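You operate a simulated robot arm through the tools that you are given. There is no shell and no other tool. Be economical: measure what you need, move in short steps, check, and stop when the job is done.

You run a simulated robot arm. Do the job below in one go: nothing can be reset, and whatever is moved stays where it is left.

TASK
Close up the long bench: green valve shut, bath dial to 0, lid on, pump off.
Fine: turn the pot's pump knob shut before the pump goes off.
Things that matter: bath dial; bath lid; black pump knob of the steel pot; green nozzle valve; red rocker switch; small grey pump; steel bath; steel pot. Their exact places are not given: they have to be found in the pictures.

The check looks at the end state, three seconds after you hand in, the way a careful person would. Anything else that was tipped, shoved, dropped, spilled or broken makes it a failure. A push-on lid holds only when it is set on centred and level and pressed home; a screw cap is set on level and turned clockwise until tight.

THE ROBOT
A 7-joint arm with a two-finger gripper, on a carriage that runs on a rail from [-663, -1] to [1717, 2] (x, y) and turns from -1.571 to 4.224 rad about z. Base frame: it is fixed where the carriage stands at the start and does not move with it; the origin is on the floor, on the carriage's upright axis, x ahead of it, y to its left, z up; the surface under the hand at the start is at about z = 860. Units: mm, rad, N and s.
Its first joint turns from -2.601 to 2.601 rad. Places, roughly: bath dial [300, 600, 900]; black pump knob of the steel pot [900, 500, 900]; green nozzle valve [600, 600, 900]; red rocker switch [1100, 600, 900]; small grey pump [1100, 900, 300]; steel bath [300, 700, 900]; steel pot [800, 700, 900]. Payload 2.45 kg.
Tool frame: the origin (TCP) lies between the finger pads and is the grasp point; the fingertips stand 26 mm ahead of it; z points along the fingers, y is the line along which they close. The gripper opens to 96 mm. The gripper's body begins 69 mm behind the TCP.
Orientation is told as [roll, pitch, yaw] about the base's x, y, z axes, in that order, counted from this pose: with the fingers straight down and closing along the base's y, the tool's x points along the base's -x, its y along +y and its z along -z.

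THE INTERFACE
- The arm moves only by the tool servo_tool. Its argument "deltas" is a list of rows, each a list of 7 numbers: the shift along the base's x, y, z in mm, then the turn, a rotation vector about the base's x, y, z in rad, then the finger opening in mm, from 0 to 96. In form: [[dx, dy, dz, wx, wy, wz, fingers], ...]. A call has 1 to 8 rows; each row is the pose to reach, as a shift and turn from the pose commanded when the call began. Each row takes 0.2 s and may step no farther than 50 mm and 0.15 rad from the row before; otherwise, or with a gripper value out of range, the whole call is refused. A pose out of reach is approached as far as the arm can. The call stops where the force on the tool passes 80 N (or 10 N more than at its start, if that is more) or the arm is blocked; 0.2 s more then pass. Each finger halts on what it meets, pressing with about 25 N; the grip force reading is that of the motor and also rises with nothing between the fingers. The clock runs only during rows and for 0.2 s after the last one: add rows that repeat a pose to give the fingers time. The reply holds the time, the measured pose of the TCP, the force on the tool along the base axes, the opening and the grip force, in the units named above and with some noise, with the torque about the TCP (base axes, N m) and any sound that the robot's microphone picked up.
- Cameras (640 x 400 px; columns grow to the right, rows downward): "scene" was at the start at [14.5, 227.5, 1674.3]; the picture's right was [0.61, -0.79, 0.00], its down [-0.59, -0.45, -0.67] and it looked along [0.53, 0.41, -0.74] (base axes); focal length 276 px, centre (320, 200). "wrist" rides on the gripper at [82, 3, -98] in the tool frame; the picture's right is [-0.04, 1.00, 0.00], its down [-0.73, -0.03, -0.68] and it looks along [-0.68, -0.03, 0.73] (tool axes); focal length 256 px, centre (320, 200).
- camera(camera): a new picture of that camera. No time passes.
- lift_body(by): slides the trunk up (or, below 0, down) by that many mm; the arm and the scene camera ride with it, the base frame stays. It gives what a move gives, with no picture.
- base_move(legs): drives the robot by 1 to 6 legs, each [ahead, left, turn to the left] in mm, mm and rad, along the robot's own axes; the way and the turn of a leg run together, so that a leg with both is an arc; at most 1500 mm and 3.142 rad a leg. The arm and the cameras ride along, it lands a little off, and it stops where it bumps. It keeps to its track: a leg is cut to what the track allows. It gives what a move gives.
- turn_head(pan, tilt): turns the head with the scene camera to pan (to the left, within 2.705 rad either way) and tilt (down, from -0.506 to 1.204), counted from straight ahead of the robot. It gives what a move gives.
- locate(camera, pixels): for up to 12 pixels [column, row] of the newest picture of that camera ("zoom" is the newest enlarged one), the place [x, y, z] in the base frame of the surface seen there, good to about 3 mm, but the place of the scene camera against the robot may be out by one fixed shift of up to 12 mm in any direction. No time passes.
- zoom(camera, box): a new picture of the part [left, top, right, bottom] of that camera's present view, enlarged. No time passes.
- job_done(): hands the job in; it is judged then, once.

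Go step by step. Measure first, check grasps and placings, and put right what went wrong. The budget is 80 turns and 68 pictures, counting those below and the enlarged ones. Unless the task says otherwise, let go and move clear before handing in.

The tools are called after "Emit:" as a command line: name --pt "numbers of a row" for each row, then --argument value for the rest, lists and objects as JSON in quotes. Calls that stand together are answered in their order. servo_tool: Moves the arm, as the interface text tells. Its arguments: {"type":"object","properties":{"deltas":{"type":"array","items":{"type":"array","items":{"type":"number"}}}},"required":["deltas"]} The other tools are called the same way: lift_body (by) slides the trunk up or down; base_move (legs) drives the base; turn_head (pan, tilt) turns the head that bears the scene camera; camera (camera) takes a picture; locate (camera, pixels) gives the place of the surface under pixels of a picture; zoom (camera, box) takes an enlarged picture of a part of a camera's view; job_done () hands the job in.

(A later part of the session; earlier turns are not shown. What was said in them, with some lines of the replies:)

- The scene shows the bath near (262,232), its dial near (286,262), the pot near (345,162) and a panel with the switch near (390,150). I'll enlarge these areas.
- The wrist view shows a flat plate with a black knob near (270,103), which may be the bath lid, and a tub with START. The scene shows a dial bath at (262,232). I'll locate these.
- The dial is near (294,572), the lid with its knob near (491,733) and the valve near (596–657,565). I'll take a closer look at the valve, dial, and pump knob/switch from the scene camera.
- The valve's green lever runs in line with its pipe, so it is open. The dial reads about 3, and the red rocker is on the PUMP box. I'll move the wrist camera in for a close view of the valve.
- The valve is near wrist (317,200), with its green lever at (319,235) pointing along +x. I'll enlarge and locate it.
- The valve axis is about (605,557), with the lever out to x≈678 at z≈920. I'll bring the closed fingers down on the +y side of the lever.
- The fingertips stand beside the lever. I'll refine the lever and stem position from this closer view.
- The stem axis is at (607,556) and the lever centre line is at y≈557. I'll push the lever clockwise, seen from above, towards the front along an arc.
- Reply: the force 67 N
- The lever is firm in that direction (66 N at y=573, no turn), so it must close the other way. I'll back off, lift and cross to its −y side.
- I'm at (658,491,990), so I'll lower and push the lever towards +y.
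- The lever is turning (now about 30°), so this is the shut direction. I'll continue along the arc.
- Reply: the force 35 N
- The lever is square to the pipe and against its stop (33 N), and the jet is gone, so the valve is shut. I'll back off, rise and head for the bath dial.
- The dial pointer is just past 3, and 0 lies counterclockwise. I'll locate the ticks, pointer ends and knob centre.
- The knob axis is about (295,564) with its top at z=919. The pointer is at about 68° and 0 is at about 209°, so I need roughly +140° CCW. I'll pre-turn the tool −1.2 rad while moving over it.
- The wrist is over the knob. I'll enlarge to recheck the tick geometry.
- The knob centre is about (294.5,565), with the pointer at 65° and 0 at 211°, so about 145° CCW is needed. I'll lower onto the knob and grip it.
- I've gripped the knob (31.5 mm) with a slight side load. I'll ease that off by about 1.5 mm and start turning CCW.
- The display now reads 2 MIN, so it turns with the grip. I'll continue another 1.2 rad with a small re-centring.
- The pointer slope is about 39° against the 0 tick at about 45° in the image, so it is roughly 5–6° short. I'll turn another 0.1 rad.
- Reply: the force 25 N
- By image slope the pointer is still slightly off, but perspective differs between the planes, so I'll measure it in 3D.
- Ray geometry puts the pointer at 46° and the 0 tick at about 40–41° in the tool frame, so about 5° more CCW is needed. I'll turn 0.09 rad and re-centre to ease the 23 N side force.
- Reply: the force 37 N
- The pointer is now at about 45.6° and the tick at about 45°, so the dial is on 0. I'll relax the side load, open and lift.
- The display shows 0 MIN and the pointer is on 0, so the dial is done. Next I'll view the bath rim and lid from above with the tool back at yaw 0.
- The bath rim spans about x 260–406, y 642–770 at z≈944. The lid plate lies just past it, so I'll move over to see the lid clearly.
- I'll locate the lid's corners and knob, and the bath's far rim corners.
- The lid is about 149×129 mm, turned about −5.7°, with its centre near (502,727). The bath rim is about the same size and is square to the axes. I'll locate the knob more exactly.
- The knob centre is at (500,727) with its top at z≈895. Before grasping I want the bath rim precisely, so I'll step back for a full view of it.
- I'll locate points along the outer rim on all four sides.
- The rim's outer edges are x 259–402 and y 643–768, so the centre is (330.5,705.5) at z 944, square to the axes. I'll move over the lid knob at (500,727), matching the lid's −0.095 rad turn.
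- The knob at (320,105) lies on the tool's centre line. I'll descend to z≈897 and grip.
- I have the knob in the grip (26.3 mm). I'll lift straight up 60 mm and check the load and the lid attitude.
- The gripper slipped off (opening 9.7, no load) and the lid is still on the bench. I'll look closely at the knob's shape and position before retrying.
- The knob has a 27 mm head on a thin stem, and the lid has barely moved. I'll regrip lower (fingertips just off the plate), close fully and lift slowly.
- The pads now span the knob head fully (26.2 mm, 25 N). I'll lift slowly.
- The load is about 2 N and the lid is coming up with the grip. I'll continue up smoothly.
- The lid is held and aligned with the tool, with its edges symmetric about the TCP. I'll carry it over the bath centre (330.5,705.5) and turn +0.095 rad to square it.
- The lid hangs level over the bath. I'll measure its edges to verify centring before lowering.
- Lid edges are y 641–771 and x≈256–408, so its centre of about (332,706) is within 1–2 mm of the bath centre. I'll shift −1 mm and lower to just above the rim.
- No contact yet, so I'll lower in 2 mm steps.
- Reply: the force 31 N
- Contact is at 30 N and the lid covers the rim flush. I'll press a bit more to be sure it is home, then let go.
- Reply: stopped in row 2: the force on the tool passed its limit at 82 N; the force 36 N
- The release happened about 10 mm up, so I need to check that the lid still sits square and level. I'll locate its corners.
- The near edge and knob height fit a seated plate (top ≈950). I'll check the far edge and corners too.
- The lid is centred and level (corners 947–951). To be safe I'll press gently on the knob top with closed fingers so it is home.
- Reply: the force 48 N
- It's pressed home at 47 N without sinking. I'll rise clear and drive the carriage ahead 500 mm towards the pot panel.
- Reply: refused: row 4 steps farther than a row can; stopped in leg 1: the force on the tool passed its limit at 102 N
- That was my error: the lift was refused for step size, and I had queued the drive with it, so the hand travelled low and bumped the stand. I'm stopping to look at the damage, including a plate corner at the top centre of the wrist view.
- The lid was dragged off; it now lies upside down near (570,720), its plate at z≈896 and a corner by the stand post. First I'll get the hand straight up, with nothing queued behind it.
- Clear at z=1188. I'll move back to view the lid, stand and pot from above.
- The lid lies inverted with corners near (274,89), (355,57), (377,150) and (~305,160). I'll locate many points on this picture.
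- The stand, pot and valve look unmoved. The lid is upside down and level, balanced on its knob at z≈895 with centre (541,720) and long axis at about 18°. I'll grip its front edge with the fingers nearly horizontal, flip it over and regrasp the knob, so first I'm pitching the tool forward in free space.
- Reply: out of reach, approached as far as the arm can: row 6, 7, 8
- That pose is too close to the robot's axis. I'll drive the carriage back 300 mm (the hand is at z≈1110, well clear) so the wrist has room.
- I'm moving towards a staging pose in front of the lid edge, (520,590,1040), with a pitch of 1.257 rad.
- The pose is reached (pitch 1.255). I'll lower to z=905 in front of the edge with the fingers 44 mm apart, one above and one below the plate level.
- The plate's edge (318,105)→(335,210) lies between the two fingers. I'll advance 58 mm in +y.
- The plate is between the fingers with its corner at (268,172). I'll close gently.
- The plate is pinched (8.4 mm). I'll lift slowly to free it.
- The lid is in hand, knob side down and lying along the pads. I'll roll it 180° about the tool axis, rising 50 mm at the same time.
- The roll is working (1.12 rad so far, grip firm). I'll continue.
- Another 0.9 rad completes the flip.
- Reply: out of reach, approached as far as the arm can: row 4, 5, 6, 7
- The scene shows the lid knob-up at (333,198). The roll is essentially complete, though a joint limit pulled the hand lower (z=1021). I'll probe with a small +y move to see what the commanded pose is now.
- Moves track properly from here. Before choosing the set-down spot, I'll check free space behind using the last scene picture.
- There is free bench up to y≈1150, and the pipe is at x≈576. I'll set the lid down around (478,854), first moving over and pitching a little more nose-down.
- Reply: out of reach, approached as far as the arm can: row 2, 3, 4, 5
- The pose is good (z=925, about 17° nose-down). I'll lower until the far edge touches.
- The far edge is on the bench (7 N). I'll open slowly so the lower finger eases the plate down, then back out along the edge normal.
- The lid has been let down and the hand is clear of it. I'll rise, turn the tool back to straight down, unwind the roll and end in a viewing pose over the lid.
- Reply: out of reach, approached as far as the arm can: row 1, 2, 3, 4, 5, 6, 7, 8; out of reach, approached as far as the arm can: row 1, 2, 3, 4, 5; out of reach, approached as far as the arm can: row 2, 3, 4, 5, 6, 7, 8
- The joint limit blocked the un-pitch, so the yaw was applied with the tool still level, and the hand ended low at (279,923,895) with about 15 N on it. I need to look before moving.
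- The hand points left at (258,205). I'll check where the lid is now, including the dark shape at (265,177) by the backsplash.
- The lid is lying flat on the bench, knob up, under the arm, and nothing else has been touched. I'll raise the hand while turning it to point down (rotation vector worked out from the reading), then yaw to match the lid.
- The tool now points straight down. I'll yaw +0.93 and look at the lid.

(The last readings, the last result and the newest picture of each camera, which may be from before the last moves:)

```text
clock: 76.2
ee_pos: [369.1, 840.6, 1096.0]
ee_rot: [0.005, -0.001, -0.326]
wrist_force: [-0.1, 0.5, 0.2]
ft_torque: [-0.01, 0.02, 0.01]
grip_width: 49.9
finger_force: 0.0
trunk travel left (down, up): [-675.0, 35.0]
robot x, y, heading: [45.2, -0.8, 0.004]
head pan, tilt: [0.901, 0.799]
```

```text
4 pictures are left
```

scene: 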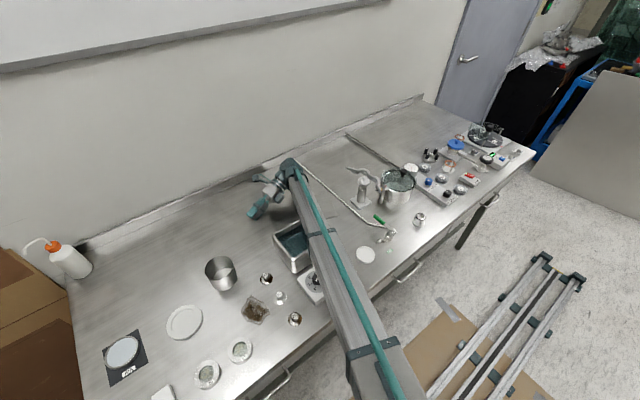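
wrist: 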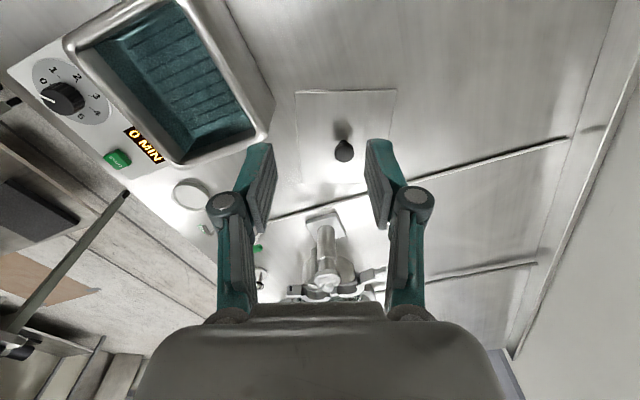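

The lid lies flat, knob up, at (344,150). I'll locate its edges and knob, and recheck the bath rim.

Emit:
locate --camera "wrist" --pixels '[[298, 94], [394, 92], [299, 150], [390, 140], [301, 181], [344, 146], [344, 152], [337, 151], [350, 151], [182, 163], [266, 134], [72, 42]]'

Emit:
locate --camera "wrist" --pixels '[[110, 85], [150, 130], [230, 60], [250, 100], [220, 150], [240, 143], [120, 14], [160, 2], [344, 157], [345, 92], [350, 160], [85, 55]]'

```text
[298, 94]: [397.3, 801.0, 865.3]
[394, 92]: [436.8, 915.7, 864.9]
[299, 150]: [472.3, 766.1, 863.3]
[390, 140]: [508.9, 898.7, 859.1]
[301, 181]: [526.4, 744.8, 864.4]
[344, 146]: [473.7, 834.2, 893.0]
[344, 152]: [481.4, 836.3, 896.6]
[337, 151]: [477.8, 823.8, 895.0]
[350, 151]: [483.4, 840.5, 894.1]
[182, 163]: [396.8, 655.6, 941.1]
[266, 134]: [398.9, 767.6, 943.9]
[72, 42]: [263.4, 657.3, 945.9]
```

```text
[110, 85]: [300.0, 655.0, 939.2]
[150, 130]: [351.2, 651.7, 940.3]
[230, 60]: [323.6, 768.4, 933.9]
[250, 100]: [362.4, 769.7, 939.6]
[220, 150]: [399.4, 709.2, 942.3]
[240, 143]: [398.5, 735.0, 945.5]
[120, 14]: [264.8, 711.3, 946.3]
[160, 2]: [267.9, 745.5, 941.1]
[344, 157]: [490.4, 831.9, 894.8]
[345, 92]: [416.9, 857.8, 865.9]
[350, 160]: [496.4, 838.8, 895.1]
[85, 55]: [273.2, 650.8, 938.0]
```

The lid centre/knob is at (483,833), yaw ≈ −0.36, and the bath is unmoved. I'll descend, grip low on the knob, lift slowly, carry it over the bath centre squared up, and take one check picture. Every row step is within limits.

Emit:
servo_tool --pt "28 -2 -26 0 0 -0.01 50" --pt "57 -4 -53 0 0 -0.02 50" --pt "86 -6 -80 0 0 -0.03 50" --pt "114 -7.5 -106 0 0 -0.034 50" --pt "114 -7.5 -146 0 0 -0.034 50" --pt "114 -7.5 -180 0 0 -0.034 50" --pt "114 -7.5 -197 0 0 -0.034 50" --pt "114 -7.5 -203 0 0 -0.034 50"

Emit:
servo_tool --pt "0 0 0 0 0 0 20" --pt "0 0 0 0 0 0 0" --pt "0 0 0 0 0 0 0" --pt "0 0 0 0 0 0 0" --pt "0 0 3 0 0 0 0" --pt "0 0 8 0 0 0 0" --pt "0 0 15 0 0 0 0" --pt "0 0 25 0 0 0 0"

Emit:
servo_tool --pt "0 0 10 0 0 0 0" --pt "0 0 25 0 0 0 0" --pt "0 0 45 0 0 0 0" --pt "0 0 65 0 0 0 0" --pt "0 0 85 0 0 0 0" --pt "0 0 100 0 0 0 0" --pt "0 0 110 0 0 0 0"

Emit:
servo_tool --pt "-12 -10 0 0 0 0.03 0" --pt "-32 -27 0 0 0 0.08 0" --pt "-55 -46 0 0 0 0.13 0" --pt "-80 -67 0 0 0 0.19 0" --pt "-105 -88 0 0 0 0.25 0" --pt "-128 -108 0 0 0 0.31 0" --pt "-146 -123 0 0 0 0.35 0" --pt "-152 -128 0 0 0 0.36 0"

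Emit:
camera --camera "wrist"

Emit:
locate --camera "wrist" --pixels '[[175, 60], [190, 100], [215, 160], [465, 40], [450, 90], [430, 155], [345, 236], [330, 232], [190, 6], [250, 6], [400, 6], [320, 30]]'

```text
clock: 78.0
ee_pos: [483.1, 833.6, 892.8]
ee_rot: [0.005, -0.002, -0.362]
wrist_force: [-1.4, -0.3, -0.2]
ft_torque: [0.0, 0.0, -0.01]
grip_width: 49.8
finger_force: 0.1
trunk travel left (down, up): [-675.0, 35.0]
robot x, y, heading: [44.4, -0.6, 0.001]
head pan, tilt: [0.901, 0.799]
```

```text
clock: 79.8
ee_pos: [482.6, 833.5, 919.7]
ee_rot: [0.005, -0.002, -0.363]
wrist_force: [0.1, -0.4, -1.8]
ft_torque: [-0.03, 0.02, 0.02]
grip_width: 26.2
finger_force: 25.0
trunk travel left (down, up): [-675.0, 35.0]
robot x, y, heading: [46.5, -1.0, 0.007]
head pan, tilt: [0.901, 0.799]
```

```text
clock: 81.4
ee_pos: [481.4, 834.0, 1027.6]
ee_rot: [0.005, -0.002, -0.363]
wrist_force: [0.6, -0.4, -1.6]
ft_torque: [-0.02, -0.01, 0.03]
grip_width: 26.0
finger_force: 25.4
trunk travel left (down, up): [-675.0, 35.0]
robot x, y, heading: [47.2, 5.4, 0.003]
head pan, tilt: [0.901, 0.799]
```

```text
clock: 83.2
ee_pos: [330.0, 704.5, 1029.4]
ee_rot: [0.004, -0.002, -0.002]
wrist_force: [0.3, 0.1, -0.8]
ft_torque: [0.0, -0.03, -0.01]
grip_width: 26.4
finger_force: 24.7
trunk travel left (down, up): [-675.0, 35.0]
robot x, y, heading: [42.5, 1.4, 0.008]
head pan, tilt: [0.901, 0.799]
```

```text
3 pictures are left
```

wrist: 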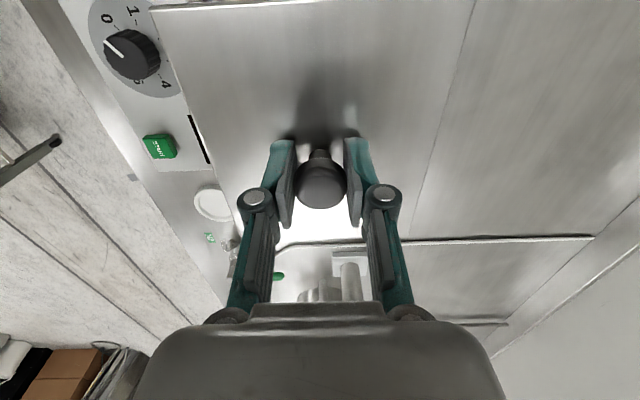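

```text
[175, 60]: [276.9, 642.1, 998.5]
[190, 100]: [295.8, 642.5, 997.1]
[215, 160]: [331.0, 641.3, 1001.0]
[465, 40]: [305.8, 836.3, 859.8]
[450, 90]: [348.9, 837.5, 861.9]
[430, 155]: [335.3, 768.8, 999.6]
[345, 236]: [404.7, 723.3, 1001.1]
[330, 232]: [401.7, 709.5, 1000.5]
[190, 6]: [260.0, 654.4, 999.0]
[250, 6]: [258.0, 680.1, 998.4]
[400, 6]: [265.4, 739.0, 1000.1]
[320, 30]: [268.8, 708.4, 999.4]
```

The grip is good (26 mm) and the lid is over the bath, about 0.03 rad CCW of square. I'll correct that, lower, press moderately, open in place and rise straight up.

Emit:
servo_tool --pt "0 0.5 -12 0 0 -0.03 0" --pt "0 0.5 -26 0 0 -0.03 0" --pt "0 0.5 -38 0 0 -0.03 0" --pt "0 0.5 -46 0 0 -0.03 0" --pt "0 0.5 -50 0 0 -0.03 0" --pt "0 0.5 -53 0 0 -0.03 0" --pt "0 0.5 -55 0 0 -0.03 0" --pt "0 0.5 -57 0 0 -0.03 0"

Emit:
servo_tool --pt "0 0 3 0 0 0 36" --pt "0 0 3 0 0 0 60" --pt "0 0 3 0 0 0 60" --pt "0 0 43 0 0 0 60" --pt "0 0 89 0 0 0 60" --pt "0 0 134 0 0 0 60" --pt "0 0 179 0 0 0 60" --pt "0 0 219 0 0 0 60"

```text
clock: 85.0
ee_pos: [330.6, 706.2, 975.6]
ee_rot: [0.01, -0.004, -0.031]
wrist_force: [3.5, 9.0, 44.1]
ft_torque: [-0.44, 0.05, 0.08]
grip_width: 26.1
finger_force: 25.2
trunk travel left (down, up): [-675.0, 35.0]
robot x, y, heading: [48.8, -1.0, 0.008]
head pan, tilt: [0.901, 0.799]
```

```text
clock: 86.8
ee_pos: [330.6, 706.1, 1192.0]
ee_rot: [0.005, -0.001, -0.035]
wrist_force: [1.3, 0.8, 0.4]
ft_torque: [0.05, 0.01, 0.01]
grip_width: 59.9
finger_force: 0.1
trunk travel left (down, up): [-675.0, 35.0]
robot x, y, heading: [46.3, 1.7, 0.005]
head pan, tilt: [0.901, 0.799]
```

The lid was seated under 44 N and released cleanly. At z=1192 it's safe to drive to the pot panel, move to a viewing pose and take one enlarged picture covering both pump knob and rocker.

Emit:
base_move --legs '[[555, 0, 0]]'

Emit:
servo_tool --pt "-17 -29 -20 0 0 0.01 60" --pt "-34 -58 -40 0 0 0.02 60" --pt "-51 -88 -61 0 0 0.035 60" --pt "-68 -117 -82 0 0 0.035 60" --pt "-85 -146 -102 0 0 0.035 60"

Emit:
zoom --camera "wrist" --box '[240, 120, 400, 270]'

```text
clock: 90.0
ee_pos: [880.5, 707.9, 1190.7]
ee_rot: [0.005, 0.0, -0.031]
wrist_force: [0.4, 0.2, -0.2]
ft_torque: [0.0, 0.03, -0.02]
grip_width: 59.9
finger_force: 0.0
trunk travel left (down, up): [-675.0, 35.0]
robot x, y, heading: [594.4, -0.7, 0.01]
head pan, tilt: [0.901, 0.799]
```

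```text
clock: 91.2
ee_pos: [795.2, 560.1, 1086.5]
ee_rot: [0.005, -0.002, 0.005]
wrist_force: [0.9, -0.7, 0.7]
ft_torque: [0.03, 0.02, 0.03]
grip_width: 60.0
finger_force: 0.0
trunk travel left (down, up): [-675.0, 35.0]
robot x, y, heading: [597.2, -0.3, 0.006]
head pan, tilt: [0.901, 0.799]
```

```text
2.67 times, centred on (320, 195) of wrist
5 turns are left
```

zoom: 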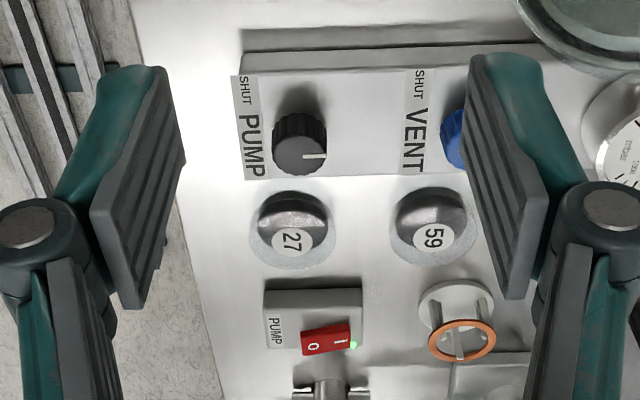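

The black PUMP knob is at zoom (300,150) with its pointer towards +y, and SHUT is lettered at the label's left end. The red rocker at (326,338) is lit on its "I" side. I'll locate both and look at the panel once from the scene camera to settle the shut direction by comparing with VENT.

Emit:
locate --camera "zoom" --pixels '[[300, 150], [276, 152], [326, 152], [300, 170], [322, 156], [300, 135], [245, 92], [255, 145], [312, 345], [340, 335], [352, 343], [326, 325]]'

Emit:
zoom --camera "scene" --box '[295, 220, 385, 300]'

```text
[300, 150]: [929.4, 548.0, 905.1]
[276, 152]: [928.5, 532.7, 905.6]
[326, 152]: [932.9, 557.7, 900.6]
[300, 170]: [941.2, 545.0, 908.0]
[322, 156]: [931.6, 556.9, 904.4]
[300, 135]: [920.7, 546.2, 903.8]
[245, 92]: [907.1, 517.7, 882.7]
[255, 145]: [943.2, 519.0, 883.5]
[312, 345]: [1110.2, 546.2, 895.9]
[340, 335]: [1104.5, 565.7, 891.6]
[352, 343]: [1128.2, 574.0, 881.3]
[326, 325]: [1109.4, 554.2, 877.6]
```

```text
5.00 times, centred on (340, 260) of scene
4 turns are left
```

zoom: 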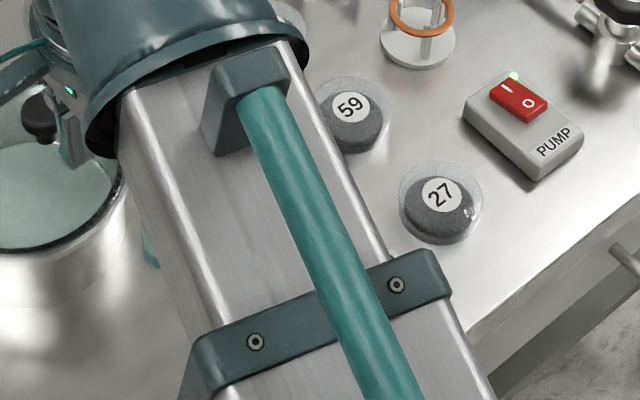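

The arm hides the panel, but SHUT is at the knob's left (−x) end, so shutting means turning CCW from +y. With four turns left, I'll grip the knob at (930.5,546), turn 90° and then a little more to feel for a stop, release, rise and take my last picture over both knobs.

Emit:
servo_tool --pt "20 -2 -10 0 0 -0.1 55" --pt "50 -5 -20 0 0 -0.2 50" --pt "80 -8 -30 0 0 -0.3 45" --pt "110 -11 -45 0 0 -0.42 40" --pt "135 -14 -70 0 0 -0.54 40" --pt "135 -14 -110 0 0 -0.6 40" --pt "135 -14 -150 0 0 -0.6 40" --pt "135 -14 -173 0 0 -0.6 40"

Emit:
servo_tool --pt "0 0 0 0 0 0 15" --pt "0 0 0 0 0 0 15" --pt "0 0 0 0 0 0 15" --pt "0 0 0 0 0 0.15 15" --pt "0 0 0 0 0 0.3 15" --pt "0 0 0 0 0 0.45 15" --pt "0 0 0 0 0 0.6 15" --pt "0 0 0 0 0 0.75 15"

Emit:
servo_tool --pt "0 0 0 0 0 0.14 15" --pt "0 0 0 0 0 0.28 15" --pt "0 0 0 0 0 0.42 15" --pt "0 0 0 0 0 0.56 15" --pt "0 0 0 0 0 0.7 15" --pt "0 0 0 0 0 0.82 15"

Emit:
servo_tool --pt "0 0 0 0 0 0.12 15" --pt "0 0 0 0 0 0.25 15"

Emit:
servo_tool --pt "0 0 0 0 0 0 32" --pt "0 0 0 0 0 0 45" --pt "0 0 0 0 0 0 45" --pt "0 0 45 0 0 0 60" --pt "0 0 90 0 0 0 60" --pt "0 0 135 0 0 0 60" --pt "0 0 170 0 0 0 60"

Emit:
zoom --camera "wrist" --box '[240, 20, 420, 160]'

```text
clock: 93.0
ee_pos: [930.9, 547.0, 914.4]
ee_rot: [0.005, -0.001, -0.596]
wrist_force: [0.6, 0.4, 0.6]
ft_torque: [-0.03, -0.01, -0.02]
grip_width: 39.8
finger_force: 0.1
trunk travel left (down, up): [-675.0, 35.0]
robot x, y, heading: [595.5, -1.5, 0.01]
head pan, tilt: [0.901, 0.799]
```

```text
clock: 94.8
ee_pos: [929.6, 545.8, 916.1]
ee_rot: [0.002, 0.001, 0.157]
wrist_force: [-8.9, -16.4, -17.7]
ft_torque: [-0.19, -0.82, -0.01]
grip_width: 29.1
finger_force: 45.0
trunk travel left (down, up): [-675.0, 35.0]
robot x, y, heading: [594.3, 1.1, 0.017]
head pan, tilt: [0.901, 0.799]
```

```text
clock: 96.2
ee_pos: [931.3, 544.0, 915.0]
ee_rot: [0.003, 0.004, 0.976]
wrist_force: [-1.6, -29.5, -22.8]
ft_torque: [-0.46, -0.08, -0.05]
grip_width: 29.1
finger_force: 45.1
trunk travel left (down, up): [-675.0, 35.0]
robot x, y, heading: [599.3, 4.9, 0.007]
head pan, tilt: [0.901, 0.799]
```

```text
clock: 96.8
ee_pos: [932.6, 548.3, 916.6]
ee_rot: [0.005, -0.003, 1.226]
wrist_force: [13.0, -10.6, -2.0]
ft_torque: [-0.81, -0.07, -0.33]
grip_width: 29.5
finger_force: 44.7
trunk travel left (down, up): [-675.0, 35.0]
robot x, y, heading: [593.4, -0.1, 0.007]
head pan, tilt: [0.901, 0.799]
```

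```text
clock: 98.4
ee_pos: [929.4, 547.2, 1086.5]
ee_rot: [0.006, -0.002, 1.224]
wrist_force: [0.6, 0.5, -0.4]
ft_torque: [-0.01, 0.03, -0.05]
grip_width: 60.0
finger_force: 0.1
trunk travel left (down, up): [-675.0, 35.0]
robot x, y, heading: [597.6, -3.0, 0.01]
head pan, tilt: [0.901, 0.799]
```

```text
2.86 times, centred on (330, 90) of wrist
3 turns are left
```

zoom: 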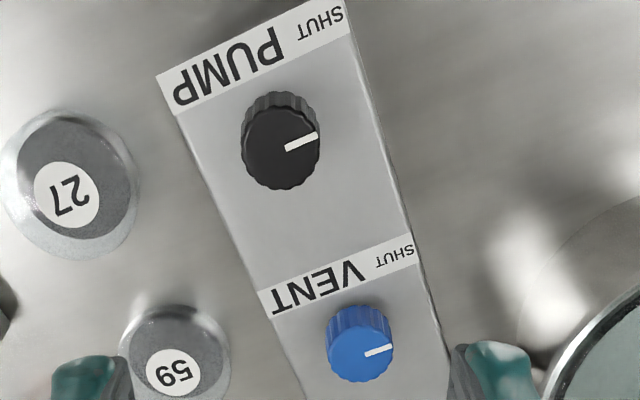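

Both pointers now lie parallel towards SHUT, and a firm stop was felt (−0.33 N·m), so the pump knob is shut. Next I'll press the rocker's raised "O" end at about (1110,541) with closed fingers, then rise.

Emit:
servo_tool --pt "22 -1 0 0 0 -0.15 40" --pt "45 -2 0 0 0 -0.3 20" --pt "68 -3 0 0 0 -0.45 0" --pt "90 -4 0 0 0 -0.6 0" --pt "113 -5 0 0 0 -0.75 0" --pt "136 -6 0 0 0 -0.9 0" --pt "158 -6 0 0 0 -1.05 0" --pt "180.5 -6 0 0 0 -1.2 0"

Emit:
servo_tool --pt "0 0 -40 0 0 -0.02 0" --pt "0 0 -80 0 0 -0.02 0" --pt "0 0 -120 0 0 -0.02 0" --pt "0 0 -150 0 0 -0.02 0" --pt "0 0 -160 0 0 -0.02 0" --pt "0 0 -167 0 0 -0.02 0" --pt "0 0 -172 0 0 -0.02 0" --pt "0 0 -175 0 0 -0.02 0"

Emit:
servo_tool --pt "0 0 25 0 0 0 0" --pt "0 0 65 0 0 0 0" --pt "0 0 110 0 0 0 0" --pt "0 0 155 0 0 0 0"

```text
clock: 100.2
ee_pos: [1111.4, 540.8, 1085.8]
ee_rot: [0.005, 0.0, 0.023]
wrist_force: [-0.6, 0.0, -0.2]
ft_torque: [0.03, 0.01, -0.03]
grip_width: 0.0
finger_force: 25.2
trunk travel left (down, up): [-675.0, 35.0]
robot x, y, heading: [591.4, -2.5, 0.008]
head pan, tilt: [0.901, 0.799]
```

```text
clock: 102.0
ee_pos: [1110.7, 540.8, 914.8]
ee_rot: [0.011, -0.006, 0.005]
wrist_force: [4.7, 4.2, 51.5]
ft_torque: [0.52, -0.04, -0.02]
grip_width: 0.1
finger_force: 25.0
trunk travel left (down, up): [-675.0, 35.0]
robot x, y, heading: [601.8, -4.1, 0.009]
head pan, tilt: [0.901, 0.799]
```

```text
clock: 103.0
ee_pos: [1110.3, 540.3, 1066.4]
ee_rot: [0.004, 0.0, 0.004]
wrist_force: [0.9, 0.3, -0.3]
ft_torque: [0.0, -0.04, -0.01]
grip_width: 0.0
finger_force: 25.0
trunk travel left (down, up): [-675.0, 35.0]
robot x, y, heading: [594.1, 1.0, 0.008]
head pan, tilt: [0.901, 0.799]
2 turns are left
```

The O end went down about 7 mm to a firm 51 N stop, the hand is clear, and no pictures are left, so I'm handing in.

Emit:
job_done

```text
The job is handed in.
```

I've handed in the job with all five steps done, but I couldn't check two of them by picture at the end: the lid's final seating and the pump being off.

- **Green valve:** shut. The lever is across the pipe and against its stop, and the gas jet stopped.
- **Bath dial:** on 0, and the display shows 0 MIN.
- **Bath lid:** set on centred and squared, pressed down at 44 N, and released cleanly. I had no picture of it after this second placing.
- **Pump knob:** turned to SHUT before I switched the pump off. It reached a firm stop and lines up with the VENT knob.
- **Pump switch:** the O end went down about 7 mm to a firm stop at 51 N. I had no pictures left to confirm the light went out.

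**My mistake:** partway through, I queued a drive behind a lift that was refused. The hand knocked the lid off the bath, turned it upside down onto the bench, and bumped the pot's clamp stand with about 100 N. I flipped the lid, picked it up again and put it back. In later pictures the stand, pot and valve looked unmoved, and the bath measured in the same place.
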